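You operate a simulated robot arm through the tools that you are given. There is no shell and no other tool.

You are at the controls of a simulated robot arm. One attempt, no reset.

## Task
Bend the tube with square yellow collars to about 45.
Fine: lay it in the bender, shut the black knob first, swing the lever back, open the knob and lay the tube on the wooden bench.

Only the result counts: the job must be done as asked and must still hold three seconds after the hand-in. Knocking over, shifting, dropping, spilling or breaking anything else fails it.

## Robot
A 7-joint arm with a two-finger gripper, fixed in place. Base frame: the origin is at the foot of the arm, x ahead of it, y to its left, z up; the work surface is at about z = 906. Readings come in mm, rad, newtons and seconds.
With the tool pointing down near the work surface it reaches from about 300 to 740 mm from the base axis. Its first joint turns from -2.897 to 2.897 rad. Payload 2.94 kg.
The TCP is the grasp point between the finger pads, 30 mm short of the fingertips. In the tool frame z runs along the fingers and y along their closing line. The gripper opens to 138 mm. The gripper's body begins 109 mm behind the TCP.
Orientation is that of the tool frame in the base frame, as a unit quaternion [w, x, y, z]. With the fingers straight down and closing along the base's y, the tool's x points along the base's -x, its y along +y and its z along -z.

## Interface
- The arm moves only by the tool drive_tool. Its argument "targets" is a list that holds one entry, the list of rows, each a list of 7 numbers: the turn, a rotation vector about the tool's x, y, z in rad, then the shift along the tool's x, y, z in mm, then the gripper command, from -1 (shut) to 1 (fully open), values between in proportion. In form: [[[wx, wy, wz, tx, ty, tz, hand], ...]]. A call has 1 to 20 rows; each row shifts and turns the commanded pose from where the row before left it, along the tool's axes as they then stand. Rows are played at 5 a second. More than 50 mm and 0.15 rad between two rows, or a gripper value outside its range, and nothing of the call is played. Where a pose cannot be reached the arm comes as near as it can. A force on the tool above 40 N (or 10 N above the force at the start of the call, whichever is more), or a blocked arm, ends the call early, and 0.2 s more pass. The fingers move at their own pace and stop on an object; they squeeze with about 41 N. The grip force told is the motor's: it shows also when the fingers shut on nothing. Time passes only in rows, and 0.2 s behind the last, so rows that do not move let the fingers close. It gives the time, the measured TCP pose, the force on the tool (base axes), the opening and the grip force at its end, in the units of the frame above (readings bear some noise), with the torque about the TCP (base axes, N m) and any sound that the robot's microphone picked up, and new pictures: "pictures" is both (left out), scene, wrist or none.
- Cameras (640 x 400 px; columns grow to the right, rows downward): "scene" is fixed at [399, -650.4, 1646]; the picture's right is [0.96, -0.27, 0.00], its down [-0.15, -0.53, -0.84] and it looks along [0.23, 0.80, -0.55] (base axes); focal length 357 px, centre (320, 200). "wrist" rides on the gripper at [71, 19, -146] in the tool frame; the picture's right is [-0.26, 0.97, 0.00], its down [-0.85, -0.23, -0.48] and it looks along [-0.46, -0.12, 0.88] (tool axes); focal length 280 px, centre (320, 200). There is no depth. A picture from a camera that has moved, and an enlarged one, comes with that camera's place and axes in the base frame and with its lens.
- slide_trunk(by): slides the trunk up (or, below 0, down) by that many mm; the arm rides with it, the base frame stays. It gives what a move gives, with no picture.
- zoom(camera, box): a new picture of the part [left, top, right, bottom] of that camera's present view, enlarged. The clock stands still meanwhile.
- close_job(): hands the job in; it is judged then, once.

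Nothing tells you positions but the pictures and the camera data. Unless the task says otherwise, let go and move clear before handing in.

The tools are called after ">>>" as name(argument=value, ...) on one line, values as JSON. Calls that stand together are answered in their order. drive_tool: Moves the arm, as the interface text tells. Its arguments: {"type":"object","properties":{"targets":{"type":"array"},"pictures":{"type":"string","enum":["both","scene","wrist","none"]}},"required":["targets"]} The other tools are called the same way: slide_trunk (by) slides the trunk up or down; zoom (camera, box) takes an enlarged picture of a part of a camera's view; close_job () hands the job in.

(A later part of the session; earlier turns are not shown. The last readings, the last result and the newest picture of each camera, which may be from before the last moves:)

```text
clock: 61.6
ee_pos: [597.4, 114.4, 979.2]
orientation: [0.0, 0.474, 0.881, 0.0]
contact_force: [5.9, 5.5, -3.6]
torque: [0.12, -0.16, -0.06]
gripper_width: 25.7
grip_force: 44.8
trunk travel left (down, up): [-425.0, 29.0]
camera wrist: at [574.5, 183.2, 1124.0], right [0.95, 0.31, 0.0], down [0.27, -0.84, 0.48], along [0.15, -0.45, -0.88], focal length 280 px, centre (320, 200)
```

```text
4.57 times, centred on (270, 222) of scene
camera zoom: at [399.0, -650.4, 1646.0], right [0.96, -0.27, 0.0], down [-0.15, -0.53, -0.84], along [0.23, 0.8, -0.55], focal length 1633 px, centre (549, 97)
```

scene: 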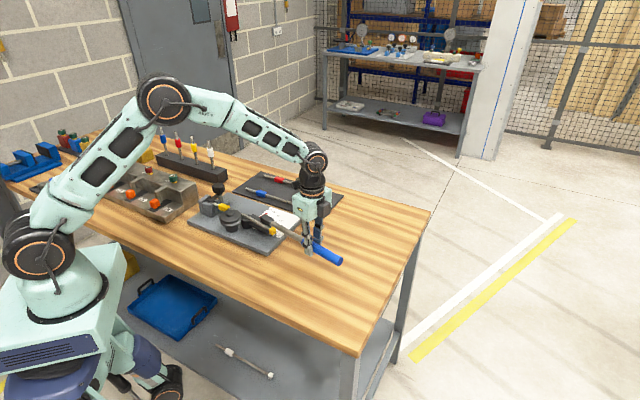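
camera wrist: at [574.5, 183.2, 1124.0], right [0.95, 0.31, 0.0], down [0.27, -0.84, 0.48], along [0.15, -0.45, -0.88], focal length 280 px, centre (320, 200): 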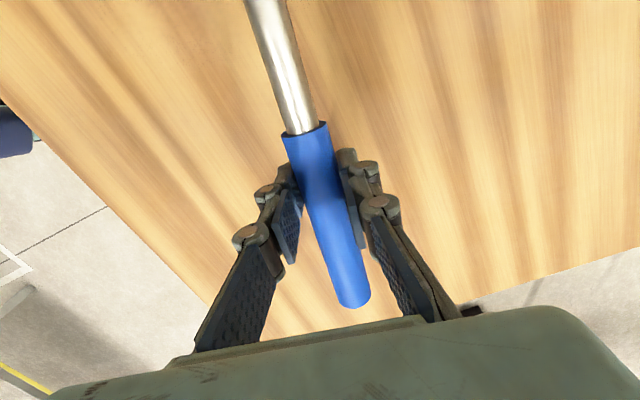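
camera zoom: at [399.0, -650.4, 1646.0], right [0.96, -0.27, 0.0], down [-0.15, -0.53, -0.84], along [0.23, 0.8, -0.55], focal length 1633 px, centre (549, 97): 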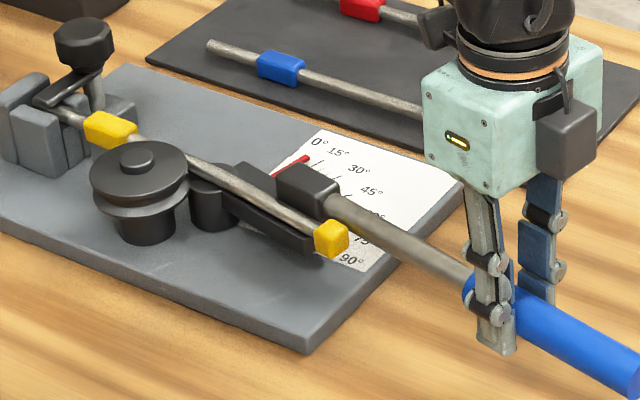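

The lever, needle and tube are moving together, with only about 8 N. Continue to about 34°.

>>> drive_tool(targets=[[[0, 0, 0.04, -0.58, -10.87, 0, -1], [0, 0, 0.04, -0.58, -10.87, 0, -1], [0, 0, 0.04, -0.58, -10.87, 0, -1], [0, 0, 0.04, -0.58, -10.87, 0, -1], [0, 0, 0.04, -0.58, -10.87, 0, -1], [0, 0, 0.04, -0.58, -10.87, 0, -1], [0, 0, 0.04, -0.58, -10.87, 0, -1], [0, 0, 0.04, -0.58, -10.87, 0, -1], [0, 0, 0.04, -0.58, -10.87, 0, -1], [0, 0, 0.04, -0.58, -10.87, 0, -1], [0, 0, 0, 0, 0, 0, -1]]], pictures="both")

>>> zoom(camera="scene", box=[200, 180, 340, 265])

>>> zoom(camera="scene", box=[225, 195, 315, 250])

```text
clock: 64.0
ee_pos: [498.8, 64.5, 979.8]
orientation: [0.0, 0.64, 0.768, 0.0]
contact_force: [7.0, 0.2, -0.1]
torque: [-0.01, -0.13, 0.09]
gripper_width: 25.5
grip_force: 45.0
trunk travel left (down, up): [-425.0, 29.0]
camera wrist: at [505.8, 137.6, 1124.0], right [1.0, -0.08, 0.0], down [-0.07, -0.88, 0.48], along [-0.04, -0.47, -0.88], focal length 280 px, centre (320, 200)
```

scene: 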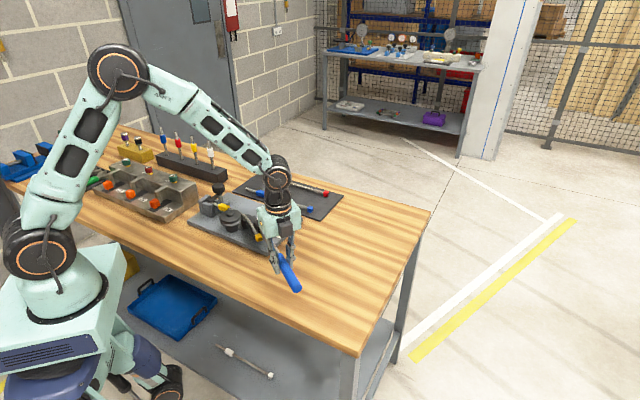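
wrist: 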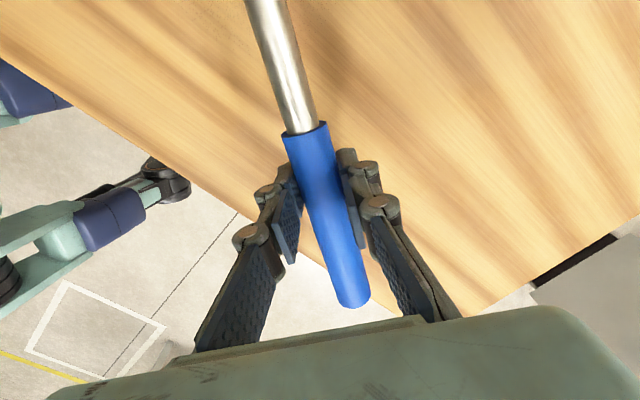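

```text
4.57 times, centred on (270, 222) of scene
camera zoom: at [399.0, -650.4, 1646.0], right [0.96, -0.27, 0.0], down [-0.15, -0.53, -0.84], along [0.23, 0.8, -0.55], focal length 1633 px, centre (549, 97)
```

zoom: 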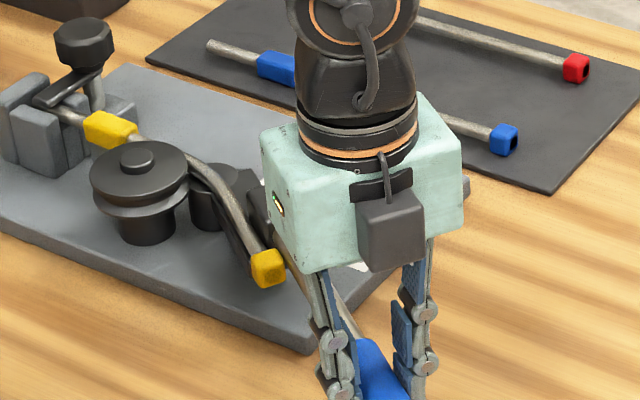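

```text
7.11 times, centred on (270, 222) of scene
camera zoom: at [399.0, -650.4, 1646.0], right [0.96, -0.27, 0.0], down [-0.15, -0.53, -0.84], along [0.23, 0.8, -0.55], focal length 2540 px, centre (676, 40)
```

zoom: 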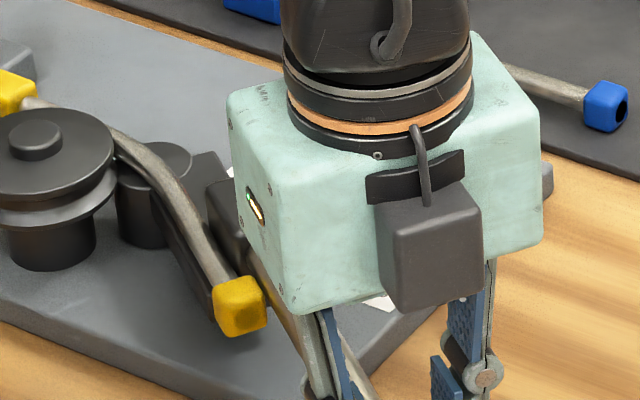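

At about 34.5° now. Continue to a needle reading of 45°.

>>> drive_tool(targets=[[[0, 0, 0.045, -0.62, -12.23, 0, -1], [0, 0, 0.045, -0.62, -12.23, 0, -1], [0, 0, 0.045, -0.62, -12.23, 0, -1], [0, 0, 0.045, -0.62, -12.23, 0, -1], [0, 0, 0, 0, 0, 0, -1], [0, 0, 0, 0, 0, 0, -1]]], pictures="both")

>>> zoom(camera="scene", box=[210, 185, 310, 260])

```text
clock: 65.4
ee_pos: [451.7, 55.9, 979.7]
orientation: [-0.001, 0.707, 0.707, -0.001]
contact_force: [6.0, -13.4, -9.7]
torque: [-0.5, -0.13, 0.32]
gripper_width: 25.6
grip_force: 44.9
trunk travel left (down, up): [-425.0, 29.0]
camera wrist: at [471.5, 126.8, 1123.9], right [0.97, -0.26, 0.0], down [-0.23, -0.85, 0.48], along [-0.13, -0.46, -0.88], focal length 280 px, centre (320, 200)
```

scene: 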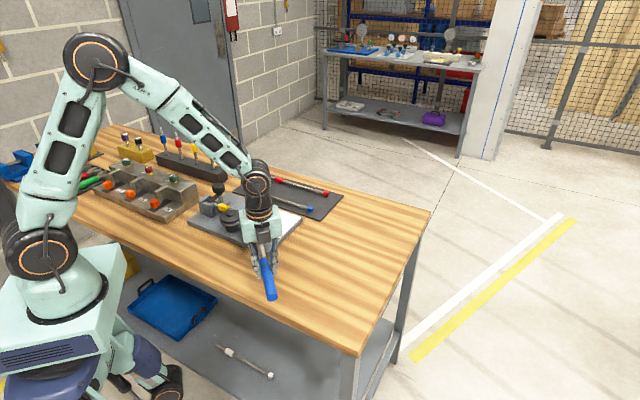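
wrist: 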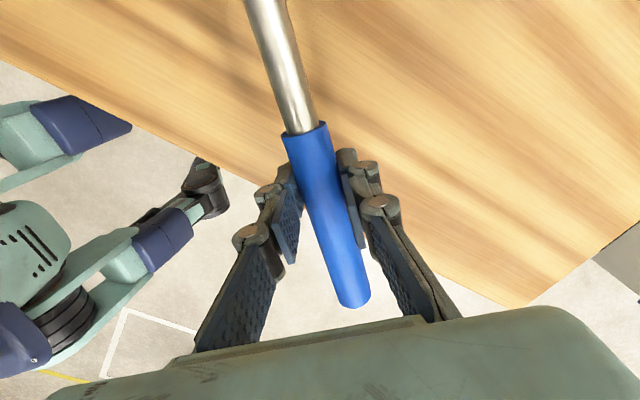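

```text
5.33 times, centred on (260, 222) of scene
camera zoom: at [399.0, -650.4, 1646.0], right [0.96, -0.27, 0.0], down [-0.15, -0.53, -0.84], along [0.23, 0.8, -0.55], focal length 1905 px, centre (640, 80)
```

zoom: 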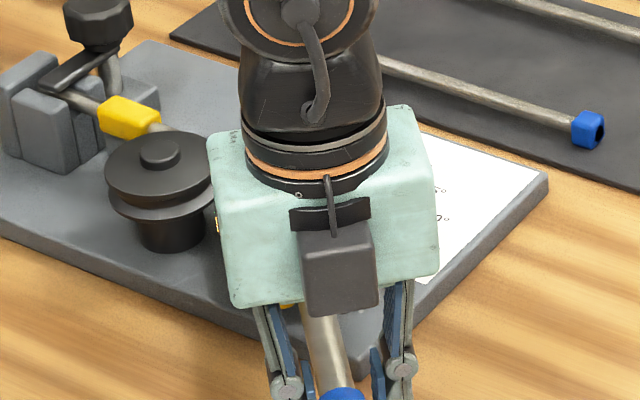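

Needle should be at 45°. Swing the lever back the same way.

>>> drive_tool(targets=[[[0, 0, -0.045, 1.17, 12.2, 0, -1], [0, 0, -0.045, 1.17, 12.2, 0, -1], [0, 0, -0.045, 1.17, 12.2, 0, -1], [0, 0, -0.045, 1.17, 12.2, 0, -1], [0, 0, -0.045, 1.17, 12.2, 0, -1], [0, 0, -0.045, 1.17, 12.2, 0, -1], [0, 0, -0.045, 1.17, 12.2, 0, -1], [0, 0, -0.045, 1.17, 12.2, 0, -1], [0, 0, -0.045, 1.17, 12.2, 0, -1], [0, 0, -0.045, 1.17, 12.2, 0, -1], [0, 0, -0.045, 1.17, 12.2, 0, -1], [0, 0, -0.045, 1.17, 12.2, 0, -1], [0, 0, -0.045, 1.17, 12.2, 0, -1], [0, 0, -0.045, 1.17, 12.2, 0, -1], [0, 0, -0.045, 1.17, 12.2, 0, -1], [0, 0, -0.045, 1.17, 12.2, 0, -1], [0, 0, 0, 0, 0, 0, -1]]], pictures="both")

>>> zoom(camera="scene", box=[200, 180, 340, 265])

>>> zoom(camera="scene", box=[235, 190, 305, 245])

```text
clock: 69.0
ee_pos: [625.0, 138.5, 979.5]
orientation: [-0.001, 0.41, 0.912, 0.0]
contact_force: [1.3, -0.4, -6.6]
torque: [0.04, -0.06, 0.09]
gripper_width: 25.4
grip_force: 45.3
trunk travel left (down, up): [-425.0, 29.0]
camera wrist: at [593.1, 204.8, 1124.1], right [0.9, 0.44, 0.0], down [0.39, -0.79, 0.47], along [0.21, -0.43, -0.88], focal length 280 px, centre (320, 200)
```

scene: 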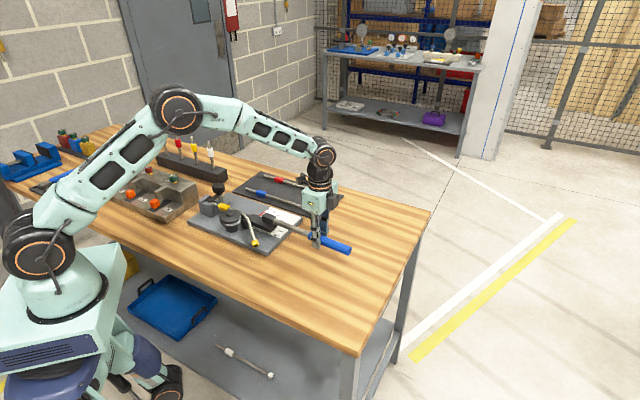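
wrist: 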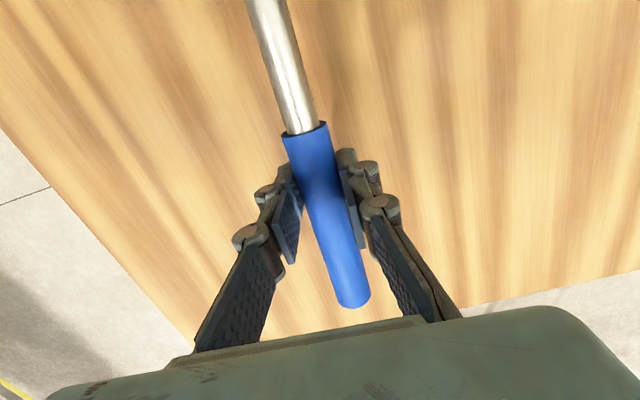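

```text
4.57 times, centred on (270, 222) of scene
camera zoom: at [399.0, -650.4, 1646.0], right [0.96, -0.27, 0.0], down [-0.15, -0.53, -0.84], along [0.23, 0.8, -0.55], focal length 1633 px, centre (549, 97)
```

zoom: 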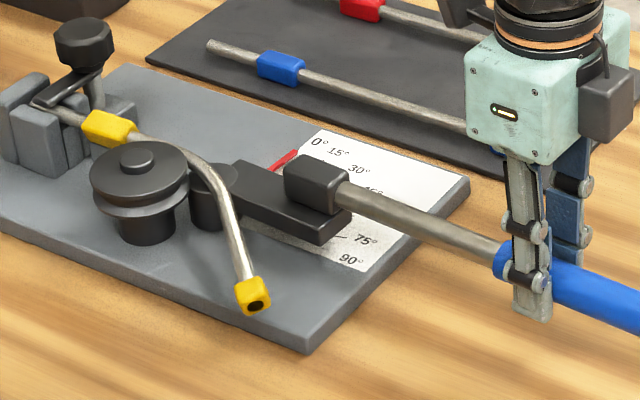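

```text
7.27 times, centred on (270, 218) of scene
camera zoom: at [399.0, -650.4, 1646.0], right [0.96, -0.27, 0.0], down [-0.15, -0.53, -0.84], along [0.23, 0.8, -0.55], focal length 2598 px, centre (684, 73)
```

zoom: 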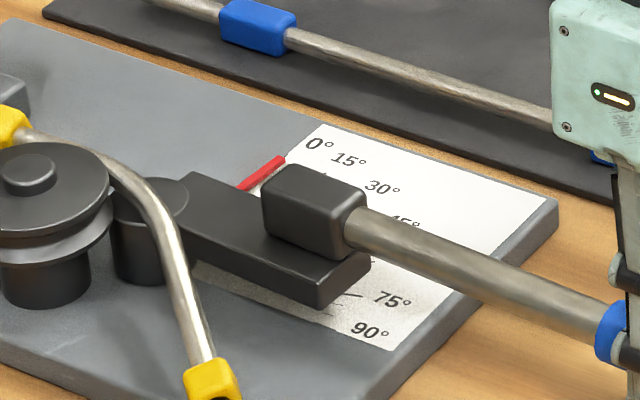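

The tube is bent, roughly 42° by this view. I bring the lever fully back to 0, release, and look from above to measure the angle properly.

>>> drive_tool(targets=[[[0, 0, -0.045, 1.17, 12.2, 0, -1], [0, 0, -0.015, 0.35, 4.1, 0, -1], [0, 0, 0, 0, 0, 0, -1]]], pictures="none")

>>> drive_tool(targets=[[[0, 0, 0, 0, 0, 0, -0.3], [0, 0, 0, 0, 0, 0, 0], [0, 0, 0, 0, 0, -40, 0], [0, 0, 0, 0, 0, -45, 0], [0, 0, 0, 40, 0, -20, 0], [0, 0, 0, 45, 0, 0, 0], [0, 0, 0, 45, 0, 0, 0], [0, 0, 0, 45, 0, 0, 0], [0, 0, 0, 0, 0, 0, 0], [0, 0, 0, 0, 0, 0, 0]]], pictures="both")

```text
clock: 69.8
ee_pos: [636.2, 150.0, 979.0]
orientation: [-0.001, 0.382, 0.924, -0.001]
contact_force: [-4.0, 0.2, -8.8]
torque: [0.03, 0.13, 0.01]
gripper_width: 25.7
grip_force: 44.7
trunk travel left (down, up): [-425.0, 29.0]
```

```text
clock: 72.0
ee_pos: [512.0, 273.5, 1086.3]
orientation: [0.0, 0.383, 0.924, 0.001]
contact_force: [0.6, 1.2, -0.3]
torque: [-0.01, 0.0, 0.04]
gripper_width: 68.9
grip_force: 0.1
trunk travel left (down, up): [-425.0, 29.0]
camera wrist: at [475.2, 337.9, 1230.6], right [0.87, 0.5, 0.0], down [0.44, -0.76, 0.48], along [0.24, -0.41, -0.88], focal length 280 px, centre (320, 200)
```

scene: 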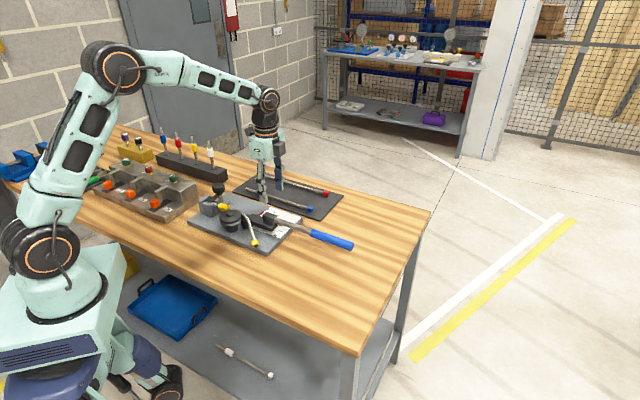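
wrist: 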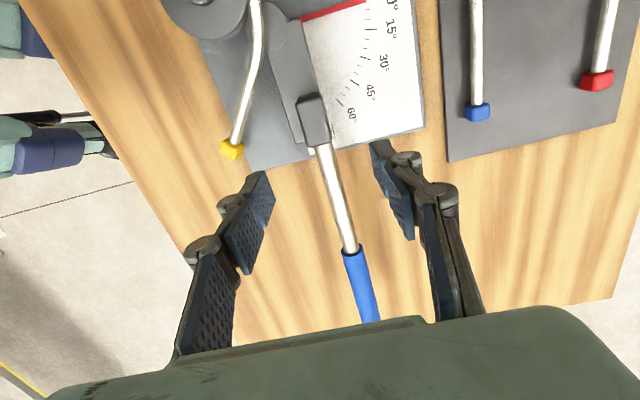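

>>> drive_tool(targets=[[[0, 0, 0, 40, -10, -20, 0], [0, 0, 0, 40, -10, -20, 0], [0, 0, 0, 40, -10, -20, 0], [0, 0, 0, 0, 0, 0, 0], [0, 0, 0, 0, 0, 0, 0]]], pictures="wrist")

>>> zoom(camera="wrist", box=[240, 0, 440, 160])

>>> zoom(camera="wrist", box=[250, 60, 410, 200])

```text
clock: 73.2
ee_pos: [405.9, 338.5, 1144.7]
orientation: [0.0, 0.384, 0.923, 0.0]
contact_force: [0.3, 0.2, -0.1]
torque: [0.0, 0.01, -0.03]
gripper_width: 69.1
grip_force: 0.1
trunk travel left (down, up): [-425.0, 29.0]
camera wrist: at [370.3, 401.6, 1288.9], right [0.87, 0.5, 0.0], down [0.44, -0.76, 0.48], along [0.24, -0.41, -0.88], focal length 280 px, centre (320, 200)
```

wrist: 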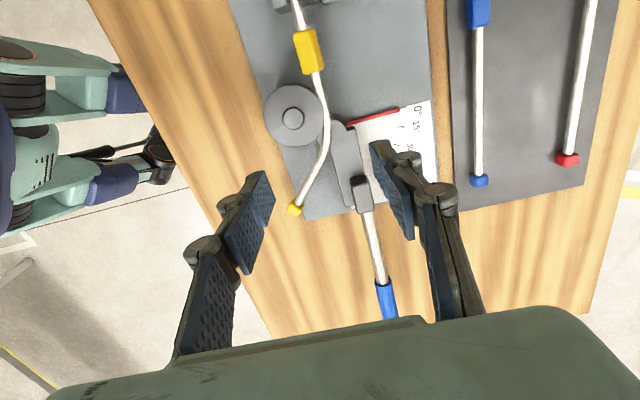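

```text
2.50 times, centred on (340, 80) of wrist
camera zoom: at [370.3, 401.6, 1288.9], right [0.87, 0.5, 0.0], down [0.44, -0.76, 0.48], along [0.24, -0.41, -0.88], focal length 701 px, centre (270, 500)
```

zoom: 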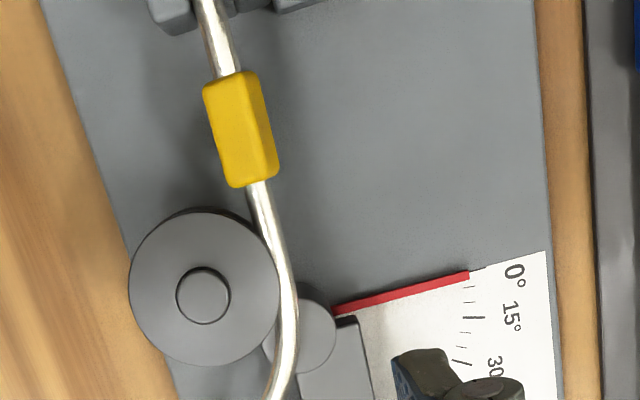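

```text
2.86 times, centred on (330, 130) of wrist
camera zoom: at [370.3, 401.6, 1288.9], right [0.87, 0.5, 0.0], down [0.44, -0.76, 0.48], along [0.24, -0.41, -0.88], focal length 801 px, centre (291, 400)
```

zoom: 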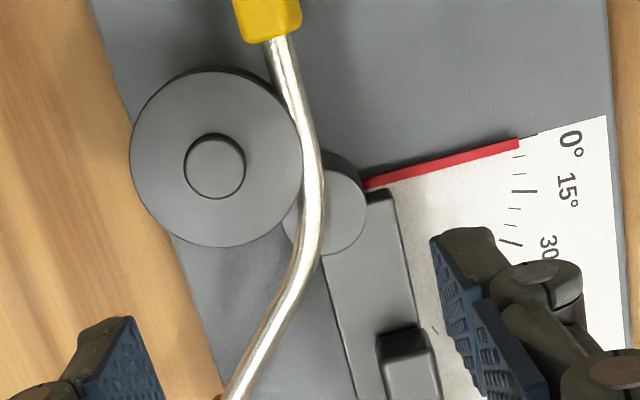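

>>> zoom(camera="wrist", box=[275, 130, 355, 220])

>>> zoom(camera="wrist", box=[280, 0, 350, 100])

```text
4.44 times, centred on (315, 175) of wrist
camera zoom: at [370.3, 401.6, 1288.9], right [0.87, 0.5, 0.0], down [0.44, -0.76, 0.48], along [0.24, -0.41, -0.88], focal length 1246 px, centre (342, 311)
```

zoom: 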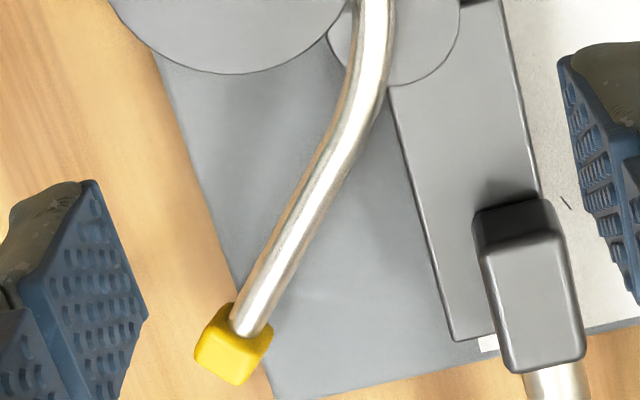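

```text
4.00 times, centred on (315, 50) of wrist
camera zoom: at [370.3, 401.6, 1288.9], right [0.87, 0.5, 0.0], down [0.44, -0.76, 0.48], along [0.24, -0.41, -0.88], focal length 1122 px, centre (340, 800)
```

zoom: 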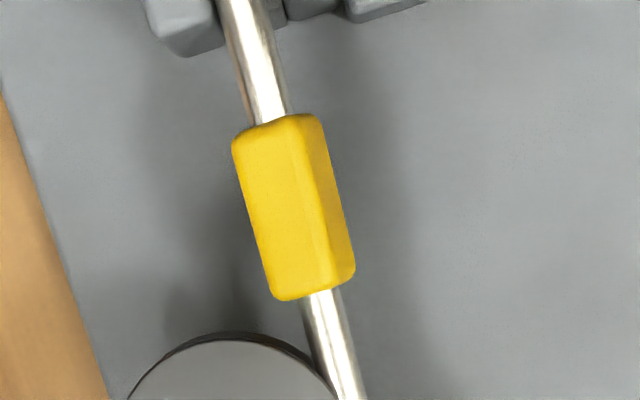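

The bend measures about 44°. I take a closer look to measure more exactly before deciding whether to touch up.

>>> drive_tool(targets=[[[0, 0, 0, 6, 0, 44, 0.6], [0, 0, 0, 6, 0, 40, 0.6], [0, 0, 0, 0, 0, 0, 0.6], [0, 0, 0, 0, 0, 0, 0.6]]], pictures="wrist")

>>> zoom(camera="wrist", box=[270, 0, 350, 50])

>>> zoom(camera="wrist", box=[270, 50, 350, 100])

>>> zoom(camera="wrist", box=[270, 150, 366, 210])

>>> zoom(camera="wrist", box=[250, 200, 346, 260])

```text
clock: 74.2
ee_pos: [399.4, 346.8, 1061.9]
orientation: [0.0, 0.384, 0.923, 0.0]
contact_force: [0.4, 0.4, 0.5]
torque: [0.0, -0.03, 0.03]
gripper_width: 110.7
grip_force: 0.1
trunk travel left (down, up): [-425.0, 29.0]
camera wrist: at [362.8, 409.3, 1206.1], right [0.87, 0.5, 0.0], down [0.44, -0.76, 0.48], along [0.24, -0.41, -0.88], focal length 280 px, centre (320, 200)
```

wrist: 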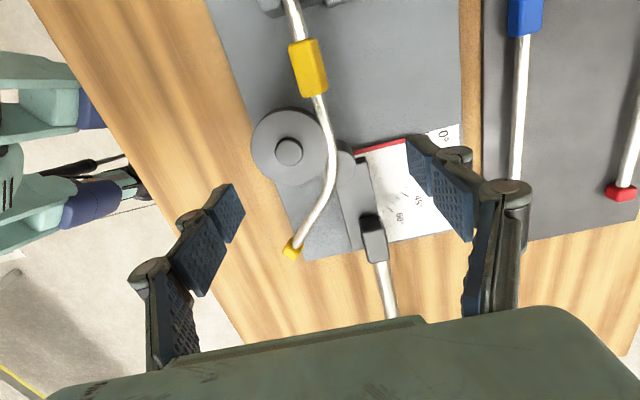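

```text
8.00 times, centred on (310, 25) of wrist
camera zoom: at [362.8, 409.3, 1206.1], right [0.87, 0.5, 0.0], down [0.44, -0.76, 0.48], along [0.24, -0.41, -0.88], focal length 2243 px, centre (400, 1600)
```

zoom: 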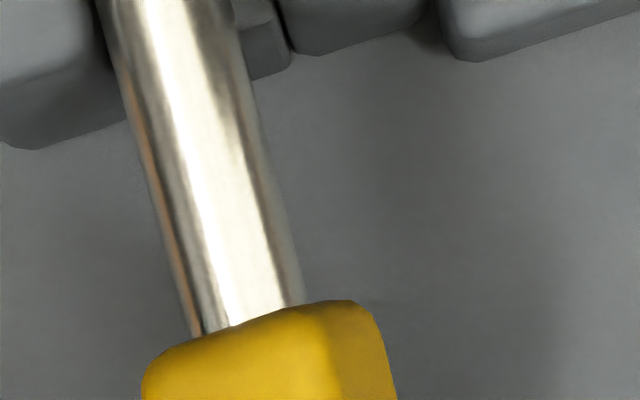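

```text
8.00 times, centred on (310, 75) of wrist
camera zoom: at [362.8, 409.3, 1206.1], right [0.87, 0.5, 0.0], down [0.44, -0.76, 0.48], along [0.24, -0.41, -0.88], focal length 2243 px, centre (400, 1200)
```

zoom: 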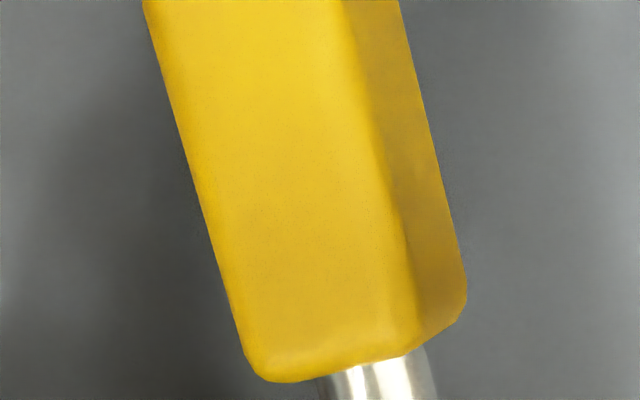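

```text
6.67 times, centred on (318, 180) of wrist
camera zoom: at [362.8, 409.3, 1206.1], right [0.87, 0.5, 0.0], down [0.44, -0.76, 0.48], along [0.24, -0.41, -0.88], focal length 1869 px, centre (333, 333)
```

zoom: 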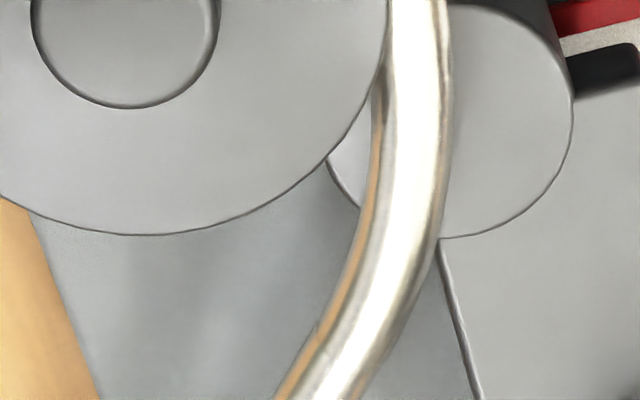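

```text
6.67 times, centred on (298, 230) of wrist
camera zoom: at [362.8, 409.3, 1206.1], right [0.87, 0.5, 0.0], down [0.44, -0.76, 0.48], along [0.24, -0.41, -0.88], focal length 1869 px, centre (467, 0)
```

zoom: 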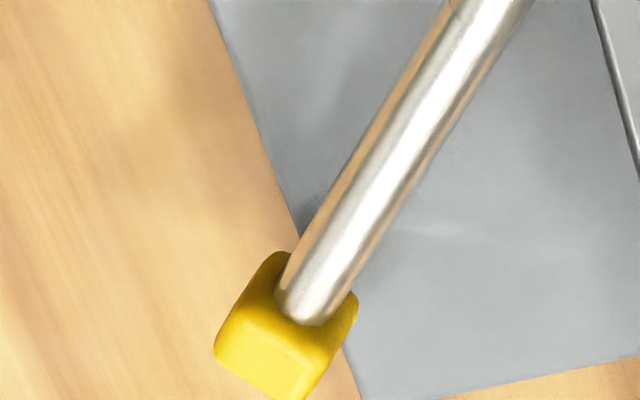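

The bend comes out at about 44°, matching the 45° request, and the needle is back at 0. Now back to the knob to open it: move above it and pre-turn the tool counter-clockwise.

>>> drive_tool(targets=[[[0, 0, 0, 0, 0, -20, 0], [0, 0, 0, 40, 17.5, 0, 0], [0, 0, 0, 40, 17.5, 0, 0], [0, 0, 0, 40, 17.5, 0, 0], [0, 0, -0.13, 0, 0, 0, 0], [0, 0, -0.13, 0, 0, 0, 0], [0, 0, -0.13, 0, 0, 0, 0], [0, 0, -0.13, 0, 0, 0, 0], [0, 0, -0.13, 0, 0, 0, 0], [0, 0, -0.13, 0, 0, 0, 0], [0, 0, -0.13, 0, 0, 0, 0], [0, 0, -0.13, 0, 0, 0, 0], [0, 0, -0.13, 0, 0, 0, 0], [0, 0, -0.13, 0, 0, 0, 0], [0, 0, -0.13, 0, 0, 0, 0], [0, 0, -0.13, 0, 0, 0, 0], [0, 0, -0.13, 0, 0, 0, 0], [0, 0, 0, 0, 0, 0, 0]]], pictures="wrist")

>>> zoom(camera="wrist", box=[220, 60, 400, 200])

```text
clock: 78.0
ee_pos: [351.2, 469.9, 1082.5]
orientation: [0.0, -0.438, 0.899, 0.001]
contact_force: [-0.2, 0.5, 0.4]
torque: [0.0, -0.02, 0.02]
gripper_width: 68.9
grip_force: 0.1
trunk travel left (down, up): [-425.0, 29.0]
camera wrist: at [291.8, 425.3, 1226.3], right [-0.6, 0.8, 0.0], down [0.7, 0.53, 0.48], along [0.38, 0.28, -0.88], focal length 280 px, centre (320, 200)
```

wrist: 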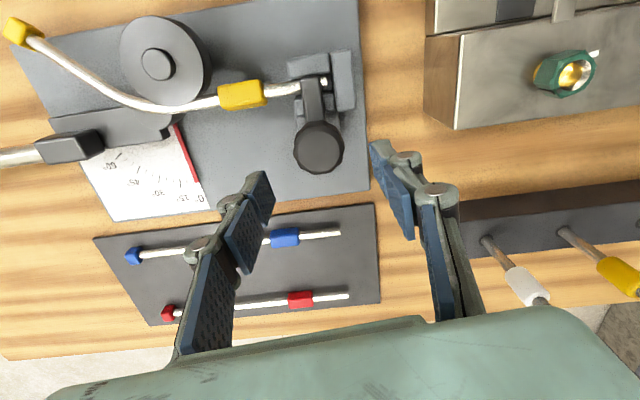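

```text
2.86 times, centred on (310, 130) of wrist
camera zoom: at [291.8, 425.3, 1226.3], right [-0.6, 0.8, 0.0], down [0.7, 0.53, 0.48], along [0.38, 0.28, -0.88], focal length 801 px, centre (349, 400)
```

zoom: 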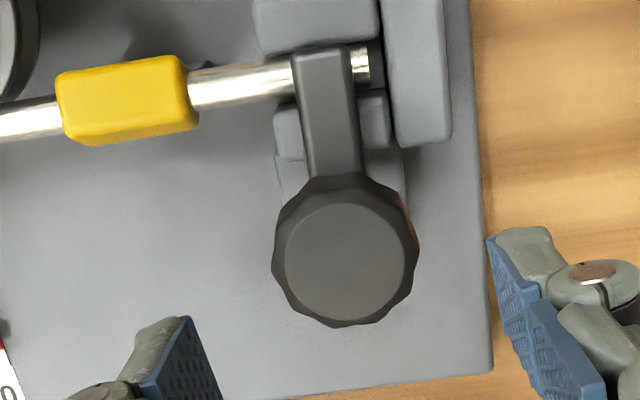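

>>> drive_tool(targets=[[[0, 0, 0, -1.2, -1, 33, 0], [0, 0, 0, 0, 0, 32, 0], [0, 0, 0, 0, 0, 0, -0.1], [0, 0, 0, 0, 0, 0, -1], [0, 0, 0, 0, 0, 0, -1], [0, 0, 0, 0, 0, 0, -1]]], pictures="none")

>>> drive_tool(targets=[[[0, 0, 0.12, 0, 0, 0, -1], [0, 0, 0.12, 0, 0, 0, -1], [0, 0, 0.12, 0, 0, 0, -1], [0, 0, 0.12, 0, 0, 0, -1], [0, 0, 0.12, 0, 0, 0, -1], [0, 0, 0.12, 0, 0, 0, -1], [0, 0, 0, 0, 0, 0, -1]]], pictures="wrist")

```text
clock: 79.4
ee_pos: [351.9, 468.9, 1015.9]
orientation: [0.0, -0.437, 0.9, 0.001]
contact_force: [-1.1, -1.1, -1.4]
torque: [0.08, -0.19, -0.03]
gripper_width: 40.6
grip_force: 44.7
trunk travel left (down, up): [-425.0, 29.0]
```

```text
clock: 81.0
ee_pos: [350.6, 468.4, 1015.6]
orientation: [0.0, -0.091, 0.996, 0.0]
contact_force: [-6.7, -1.8, -5.6]
torque: [-0.05, 0.12, -0.05]
gripper_width: 40.7
grip_force: 44.5
trunk travel left (down, up): [-425.0, 29.0]
camera wrist: at [279.0, 475.0, 1160.6], right [0.08, 1.0, 0.0], down [0.88, -0.07, 0.48], along [0.47, -0.04, -0.88], focal length 280 px, centre (320, 200)
```

wrist: 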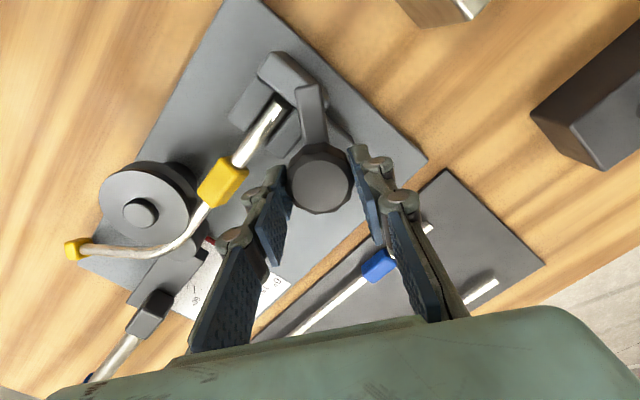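

>>> drive_tool(targets=[[[0, 0, 0.12, 0, 0, 0, -1], [0, 0, 0.12, 0, 0, 0, -1], [0, 0, 0.12, 0, 0, 0, -1], [0, 0, 0.12, 0, 0, 0, -1], [0, 0, 0.12, 0, 0, 0, -1], [0, 0, 0.12, 0, 0, 0, -1], [0, 0, 0.1, 0, 0, 0, -1], [0, 0, 0, 0, 0, 0, -1]]], pictures="wrist")

>>> zoom(camera="wrist", box=[200, 50, 380, 190])

```text
clock: 82.8
ee_pos: [351.8, 468.3, 1016.6]
orientation: [0.0, 0.314, 0.95, 0.0]
contact_force: [-7.7, -3.5, -8.5]
torque: [0.01, 0.29, -0.07]
gripper_width: 40.8
grip_force: 45.6
trunk travel left (down, up): [-425.0, 29.0]
camera wrist: at [306.5, 526.2, 1160.6], right [0.79, 0.62, 0.0], down [0.54, -0.69, 0.48], along [0.3, -0.37, -0.88], focal length 280 px, centre (320, 200)
```

wrist: 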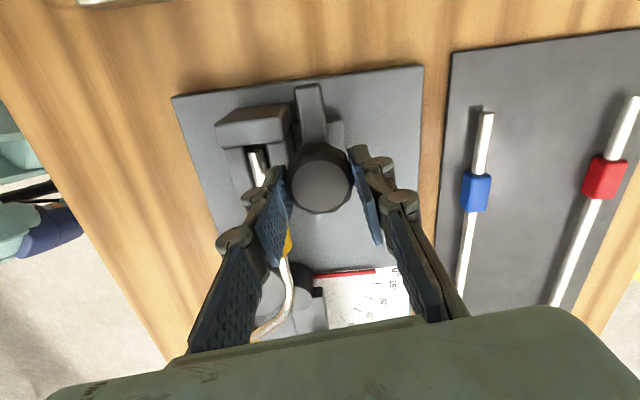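

```text
2.86 times, centred on (290, 120) of wrist
camera zoom: at [306.5, 526.2, 1160.6], right [0.79, 0.62, 0.0], down [0.54, -0.69, 0.48], along [0.3, -0.37, -0.88], focal length 801 px, centre (406, 429)
```

zoom: 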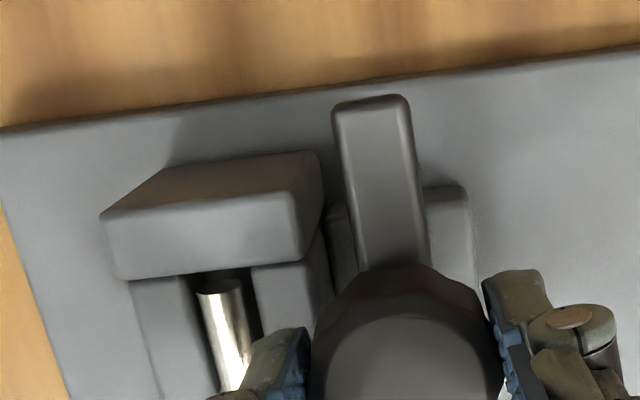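

Nearly open; turn on until the stop is felt.

>>> drive_tool(targets=[[[0, 0, 0.1, 0, 0, 0, -1], [0, 0, 0.1, 0, 0, 0, -1], [0, 0, 0, 0, 0, 0, -1]]], pictures="none")

>>> drive_tool(targets=[[[0, 0, 0.05, 0, 0, 0, -1], [0, 0, 0, 0, 0, 0, -1]]], pictures="wrist")

```text
clock: 83.6
ee_pos: [351.3, 469.2, 1016.2]
orientation: [0.0, 0.408, 0.913, 0.0]
contact_force: [-5.3, -3.2, -8.0]
torque: [-0.43, -0.02, -0.04]
gripper_width: 41.0
grip_force: 45.3
trunk travel left (down, up): [-425.0, 29.0]
```

```text
clock: 84.2
ee_pos: [352.4, 468.9, 1016.2]
orientation: [0.0, 0.43, 0.903, 0.0]
contact_force: [-4.0, -5.4, -9.2]
torque: [-0.07, -0.01, 0.1]
gripper_width: 41.1
grip_force: 45.1
trunk travel left (down, up): [-425.0, 29.0]
camera wrist: at [322.5, 535.1, 1160.6], right [0.91, 0.41, 0.0], down [0.36, -0.8, 0.48], along [0.19, -0.44, -0.88], focal length 280 px, centre (320, 200)
```

wrist: 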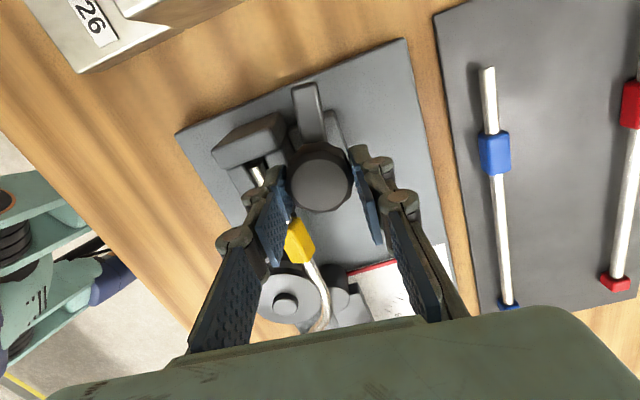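

>>> drive_tool(targets=[[[0, 0, 0.08, 0, 0, 0, -1], [0, 0, 0, 0, 0, 0, -1]]], pictures="none")

>>> drive_tool(targets=[[[0, 0, 0, 0, 0, 0, 0.1], [0, 0, 0, 0, 0, 0, 0.1], [0, 0, 0, 0, 0, -40, 0.1], [0, 0, 0, 0, 0, -30, 0.1], [0, 0, -0.09, 0, 0, 0, 0.1], [0, 0, -0.09, 0, 0, 0, 0.1], [0, 0, 0, 0, 0, 0, 0.1]]], pictures="wrist")

>>> zoom(camera="wrist", box=[220, 60, 400, 200])

```text
clock: 84.8
ee_pos: [351.5, 468.2, 1016.6]
orientation: [0.001, 0.465, 0.886, -0.001]
contact_force: [-4.7, -6.3, -8.0]
torque: [-0.66, -0.12, 0.64]
gripper_width: 40.5
grip_force: 44.9
trunk travel left (down, up): [-425.0, 29.0]
```

```text
clock: 86.4
ee_pos: [351.0, 469.7, 1087.9]
orientation: [0.0, 0.383, 0.924, 0.001]
contact_force: [0.2, 0.1, -0.2]
torque: [0.02, 0.0, -0.03]
gripper_width: 75.8
grip_force: 0.0
trunk travel left (down, up): [-425.0, 29.0]
camera wrist: at [315.0, 532.4, 1231.5], right [0.87, 0.5, 0.0], down [0.44, -0.76, 0.48], along [0.24, -0.41, -0.88], focal length 280 px, centre (320, 200)
```

wrist: 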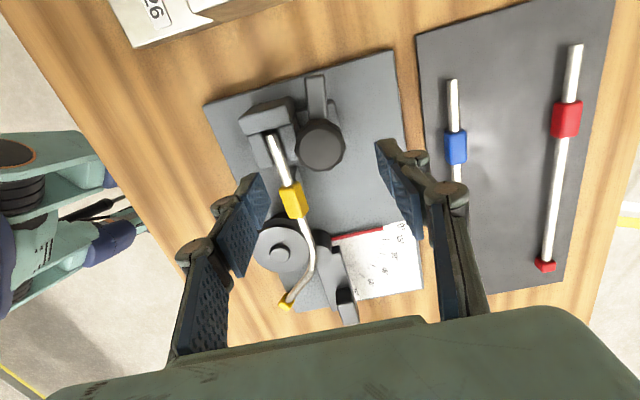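

```text
2.86 times, centred on (310, 130) of wrist
camera zoom: at [315.0, 532.4, 1231.5], right [0.87, 0.5, 0.0], down [0.44, -0.76, 0.48], along [0.24, -0.41, -0.88], focal length 801 px, centre (349, 400)
```

zoom: 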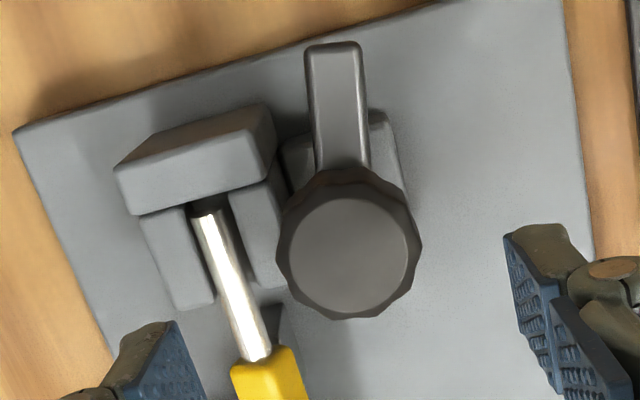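

The knob is fully open again. Now back over the collar to pick the bent tube up.

>>> drive_tool(targets=[[[0, 0, 0, -30, -22.6, 0, -0.2], [0, 0, 0, -30, -22.7, 0, -0.3], [0, 0, 0, 0, 0, 30, -0.4], [0, 0, 0, 0, 0, 10, -0.4], [0, 0, 0, 0, 0, 0, -0.4]]], pictures="wrist")

>>> zoom(camera="wrist", box=[240, 30, 420, 230])

```text
clock: 87.6
ee_pos: [365.7, 394.4, 1045.7]
orientation: [0.0, 0.383, 0.924, 0.0]
contact_force: [-0.3, -0.7, 0.2]
torque: [0.03, 0.01, -0.03]
gripper_width: 41.4
grip_force: 0.0
trunk travel left (down, up): [-425.0, 29.0]
camera wrist: at [327.4, 457.9, 1190.6], right [0.87, 0.5, 0.0], down [0.44, -0.76, 0.48], along [0.24, -0.41, -0.88], focal length 280 px, centre (320, 200)
```

wrist: 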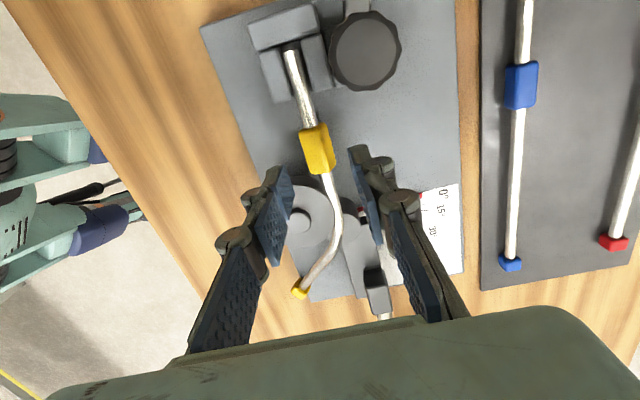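

```text
2.00 times, centred on (330, 130) of wrist
camera zoom: at [327.4, 457.9, 1190.6], right [0.87, 0.5, 0.0], down [0.44, -0.76, 0.48], along [0.24, -0.41, -0.88], focal length 561 px, centre (300, 340)
```

zoom: 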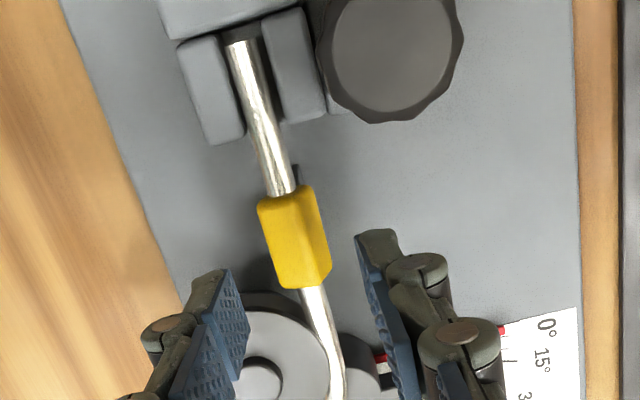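

>>> drive_tool(targets=[[[0, 0, 0, 4, -2, 28, -0.4], [0, 0, 0, 0, 0, 20, -0.4], [0, 0, 0, 0, 0, 0, -0.4]]], pictures="wrist")

>>> zoom(camera="wrist", box=[230, 80, 410, 260])

>>> zoom(camera="scene", box=[200, 180, 290, 250])

```text
clock: 88.4
ee_pos: [359.6, 395.5, 997.6]
orientation: [0.0, 0.384, 0.923, 0.001]
contact_force: [0.6, 0.5, -0.1]
torque: [-0.02, -0.03, 0.01]
gripper_width: 41.5
grip_force: 0.1
trunk travel left (down, up): [-425.0, 29.0]
camera wrist: at [323.1, 458.7, 1142.6], right [0.87, 0.5, 0.0], down [0.44, -0.76, 0.48], along [0.24, -0.41, -0.88], focal length 280 px, centre (320, 200)
```

wrist: 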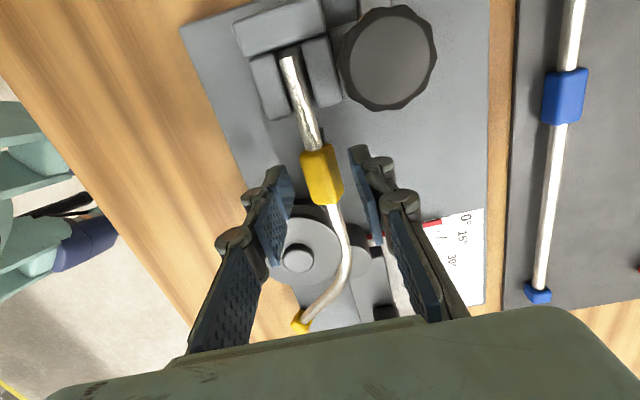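

```text
2.22 times, centred on (320, 170) of wrist
camera zoom: at [323.1, 458.7, 1142.6], right [0.87, 0.5, 0.0], down [0.44, -0.76, 0.48], along [0.24, -0.41, -0.88], focal length 623 px, centre (320, 267)
```

zoom: 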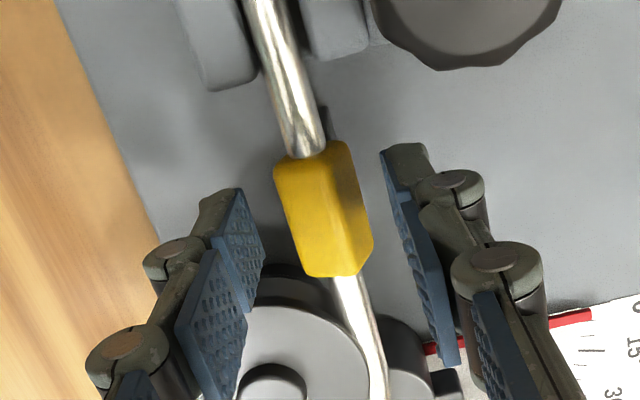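

```text
5.71 times, centred on (245, 215) of scene
camera zoom: at [399.0, -650.4, 1646.0], right [0.96, -0.27, 0.0], down [-0.15, -0.53, -0.84], along [0.23, 0.8, -0.55], focal length 2041 px, centre (749, 114)
```

zoom: 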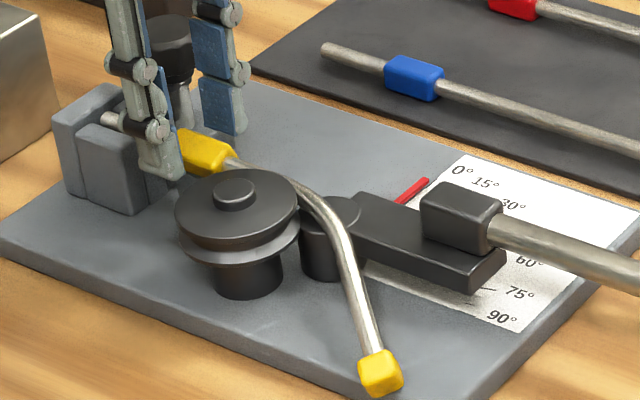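

Centred. Lower the last 7 mm and grip the collar.

>>> drive_tool(targets=[[[0, 0, 0, 0, 0, 6.5, -0.4], [0, 0, 0, 0, 0, 0, -0.55], [0, 0, 0, 0, 0, 0, -0.7], [0, 0, 0, 0, 0, 0, -1], [0, 0, 0, 0, 0, 0, -1], [0, 0, 0, 0, 0, 0, -1]]], pictures="wrist")

>>> zoom(camera="wrist", box=[240, 20, 420, 260])

```text
clock: 89.8
ee_pos: [359.4, 396.3, 991.6]
orientation: [0.001, 0.383, 0.924, 0.001]
contact_force: [2.0, 2.1, -0.4]
torque: [0.08, -0.04, 0.12]
gripper_width: 19.4
grip_force: 41.0
trunk travel left (down, up): [-425.0, 29.0]
camera wrist: at [323.1, 459.4, 1135.7], right [0.87, 0.5, 0.0], down [0.44, -0.76, 0.48], along [0.24, -0.41, -0.88], focal length 280 px, centre (320, 200)
```

wrist: 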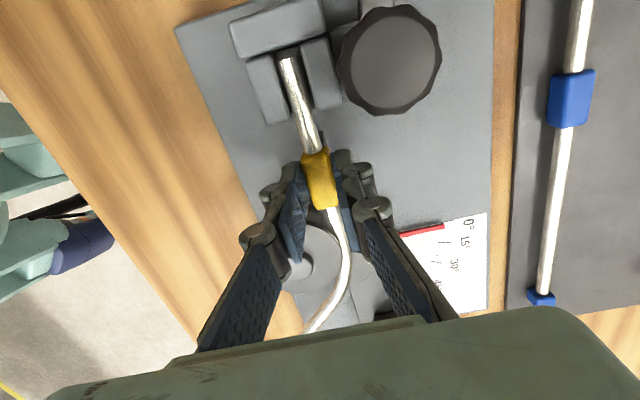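

```text
1.67 times, centred on (330, 140) of wrist
camera zoom: at [323.1, 459.4, 1135.7], right [0.87, 0.5, 0.0], down [0.44, -0.76, 0.48], along [0.24, -0.41, -0.88], focal length 467 px, centre (303, 300)
```

zoom: 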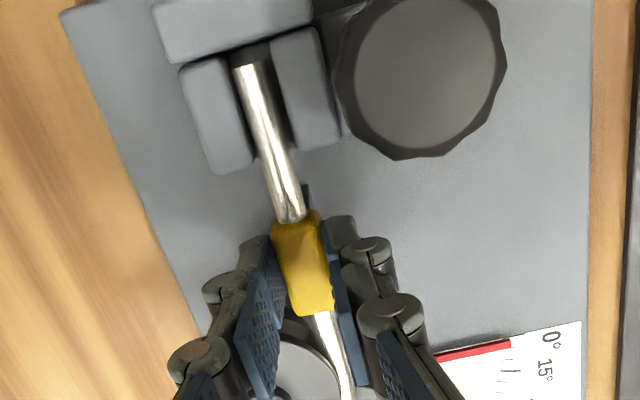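

Gripped. I ease the tube out of the groove (slight yaw and 3 mm sideways), then lift slowly.

>>> drive_tool(targets=[[[0, 0, -0.013, 0, 1.0, -0.3, -1], [0, 0, -0.013, 0, 1.0, -0.3, -1], [0, 0, -0.014, 0, 1.0, 0, -1], [0, 0, 0, 0, 0, 0, -1]]], pictures="wrist")

>>> zoom(camera="wrist", box=[240, 20, 420, 260])

>>> zoom(camera="wrist", box=[280, 200, 400, 320])

```text
clock: 90.8
ee_pos: [361.9, 398.2, 992.0]
orientation: [-0.001, 0.366, 0.931, 0.0]
contact_force: [-0.4, 0.6, -0.8]
torque: [0.1, 0.03, 0.02]
gripper_width: 19.4
grip_force: 40.3
trunk travel left (down, up): [-425.0, 29.0]
camera wrist: at [322.4, 460.2, 1136.6], right [0.85, 0.53, 0.0], down [0.47, -0.75, 0.48], along [0.25, -0.4, -0.88], focal length 280 px, centre (320, 200)
```

wrist: 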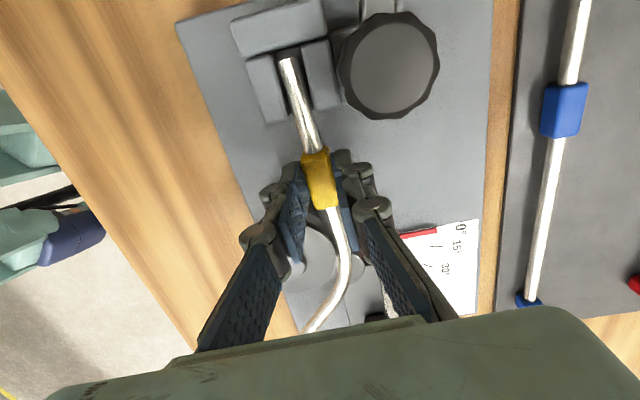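

```text
1.67 times, centred on (330, 140) of wrist
camera zoom: at [322.4, 460.2, 1136.6], right [0.85, 0.53, 0.0], down [0.47, -0.75, 0.48], along [0.25, -0.4, -0.88], focal length 467 px, centre (303, 300)
```

zoom: 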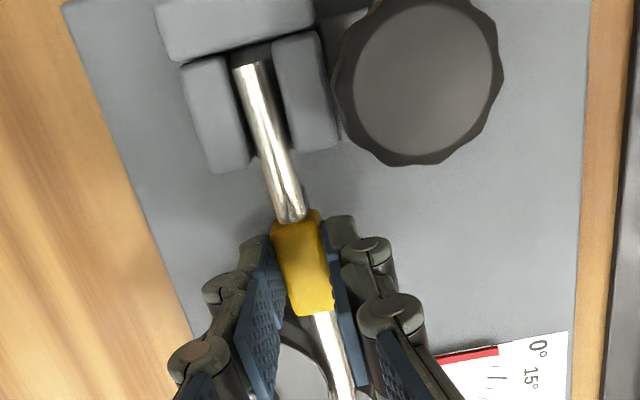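

```text
3.33 times, centred on (340, 260) of wrist
camera zoom: at [322.4, 460.2, 1136.6], right [0.85, 0.53, 0.0], down [0.47, -0.75, 0.48], along [0.25, -0.4, -0.88], focal length 935 px, centre (253, 0)
```

zoom: 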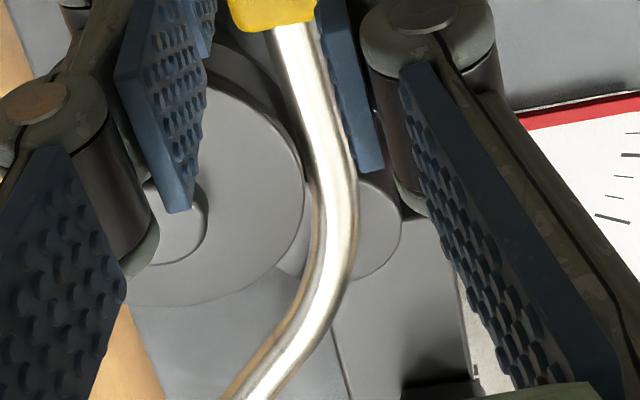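

Clear of the flange with no side force. Lift.

>>> drive_tool(targets=[[[0, 0, 0, 0, 0, -3, -1], [0, 0, 0, 0, 0, -3, -1], [0, 0, 0, 0, 0, -4, -1], [0, 0, 0, 0, 0, -5, -1], [0, 0, 0, 0, 0, -8, -1], [0, 0, 0, 0, 0, 0, -1]]], pictures="none")

>>> zoom(camera="scene", box=[200, 170, 290, 250])

```text
clock: 92.2
ee_pos: [360.8, 397.9, 1015.1]
orientation: [0.0, 0.365, 0.931, 0.001]
contact_force: [0.8, -0.1, -1.7]
torque: [0.03, 0.05, 0.02]
gripper_width: 19.1
grip_force: 41.0
trunk travel left (down, up): [-425.0, 29.0]
```

```text
5.00 times, centred on (245, 210) of scene
camera zoom: at [399.0, -650.4, 1646.0], right [0.96, -0.27, 0.0], down [-0.15, -0.53, -0.84], along [0.23, 0.8, -0.55], focal length 1786 px, centre (695, 150)
```

zoom: 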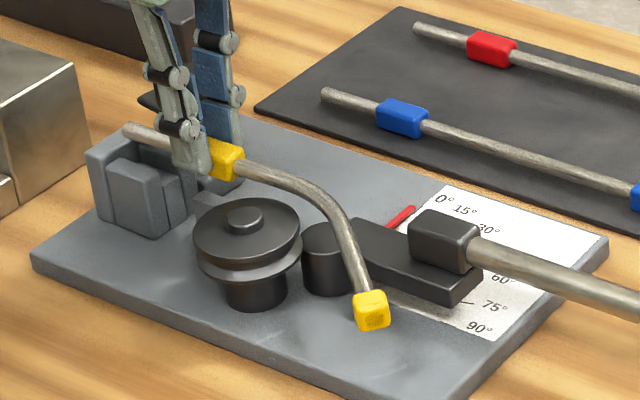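

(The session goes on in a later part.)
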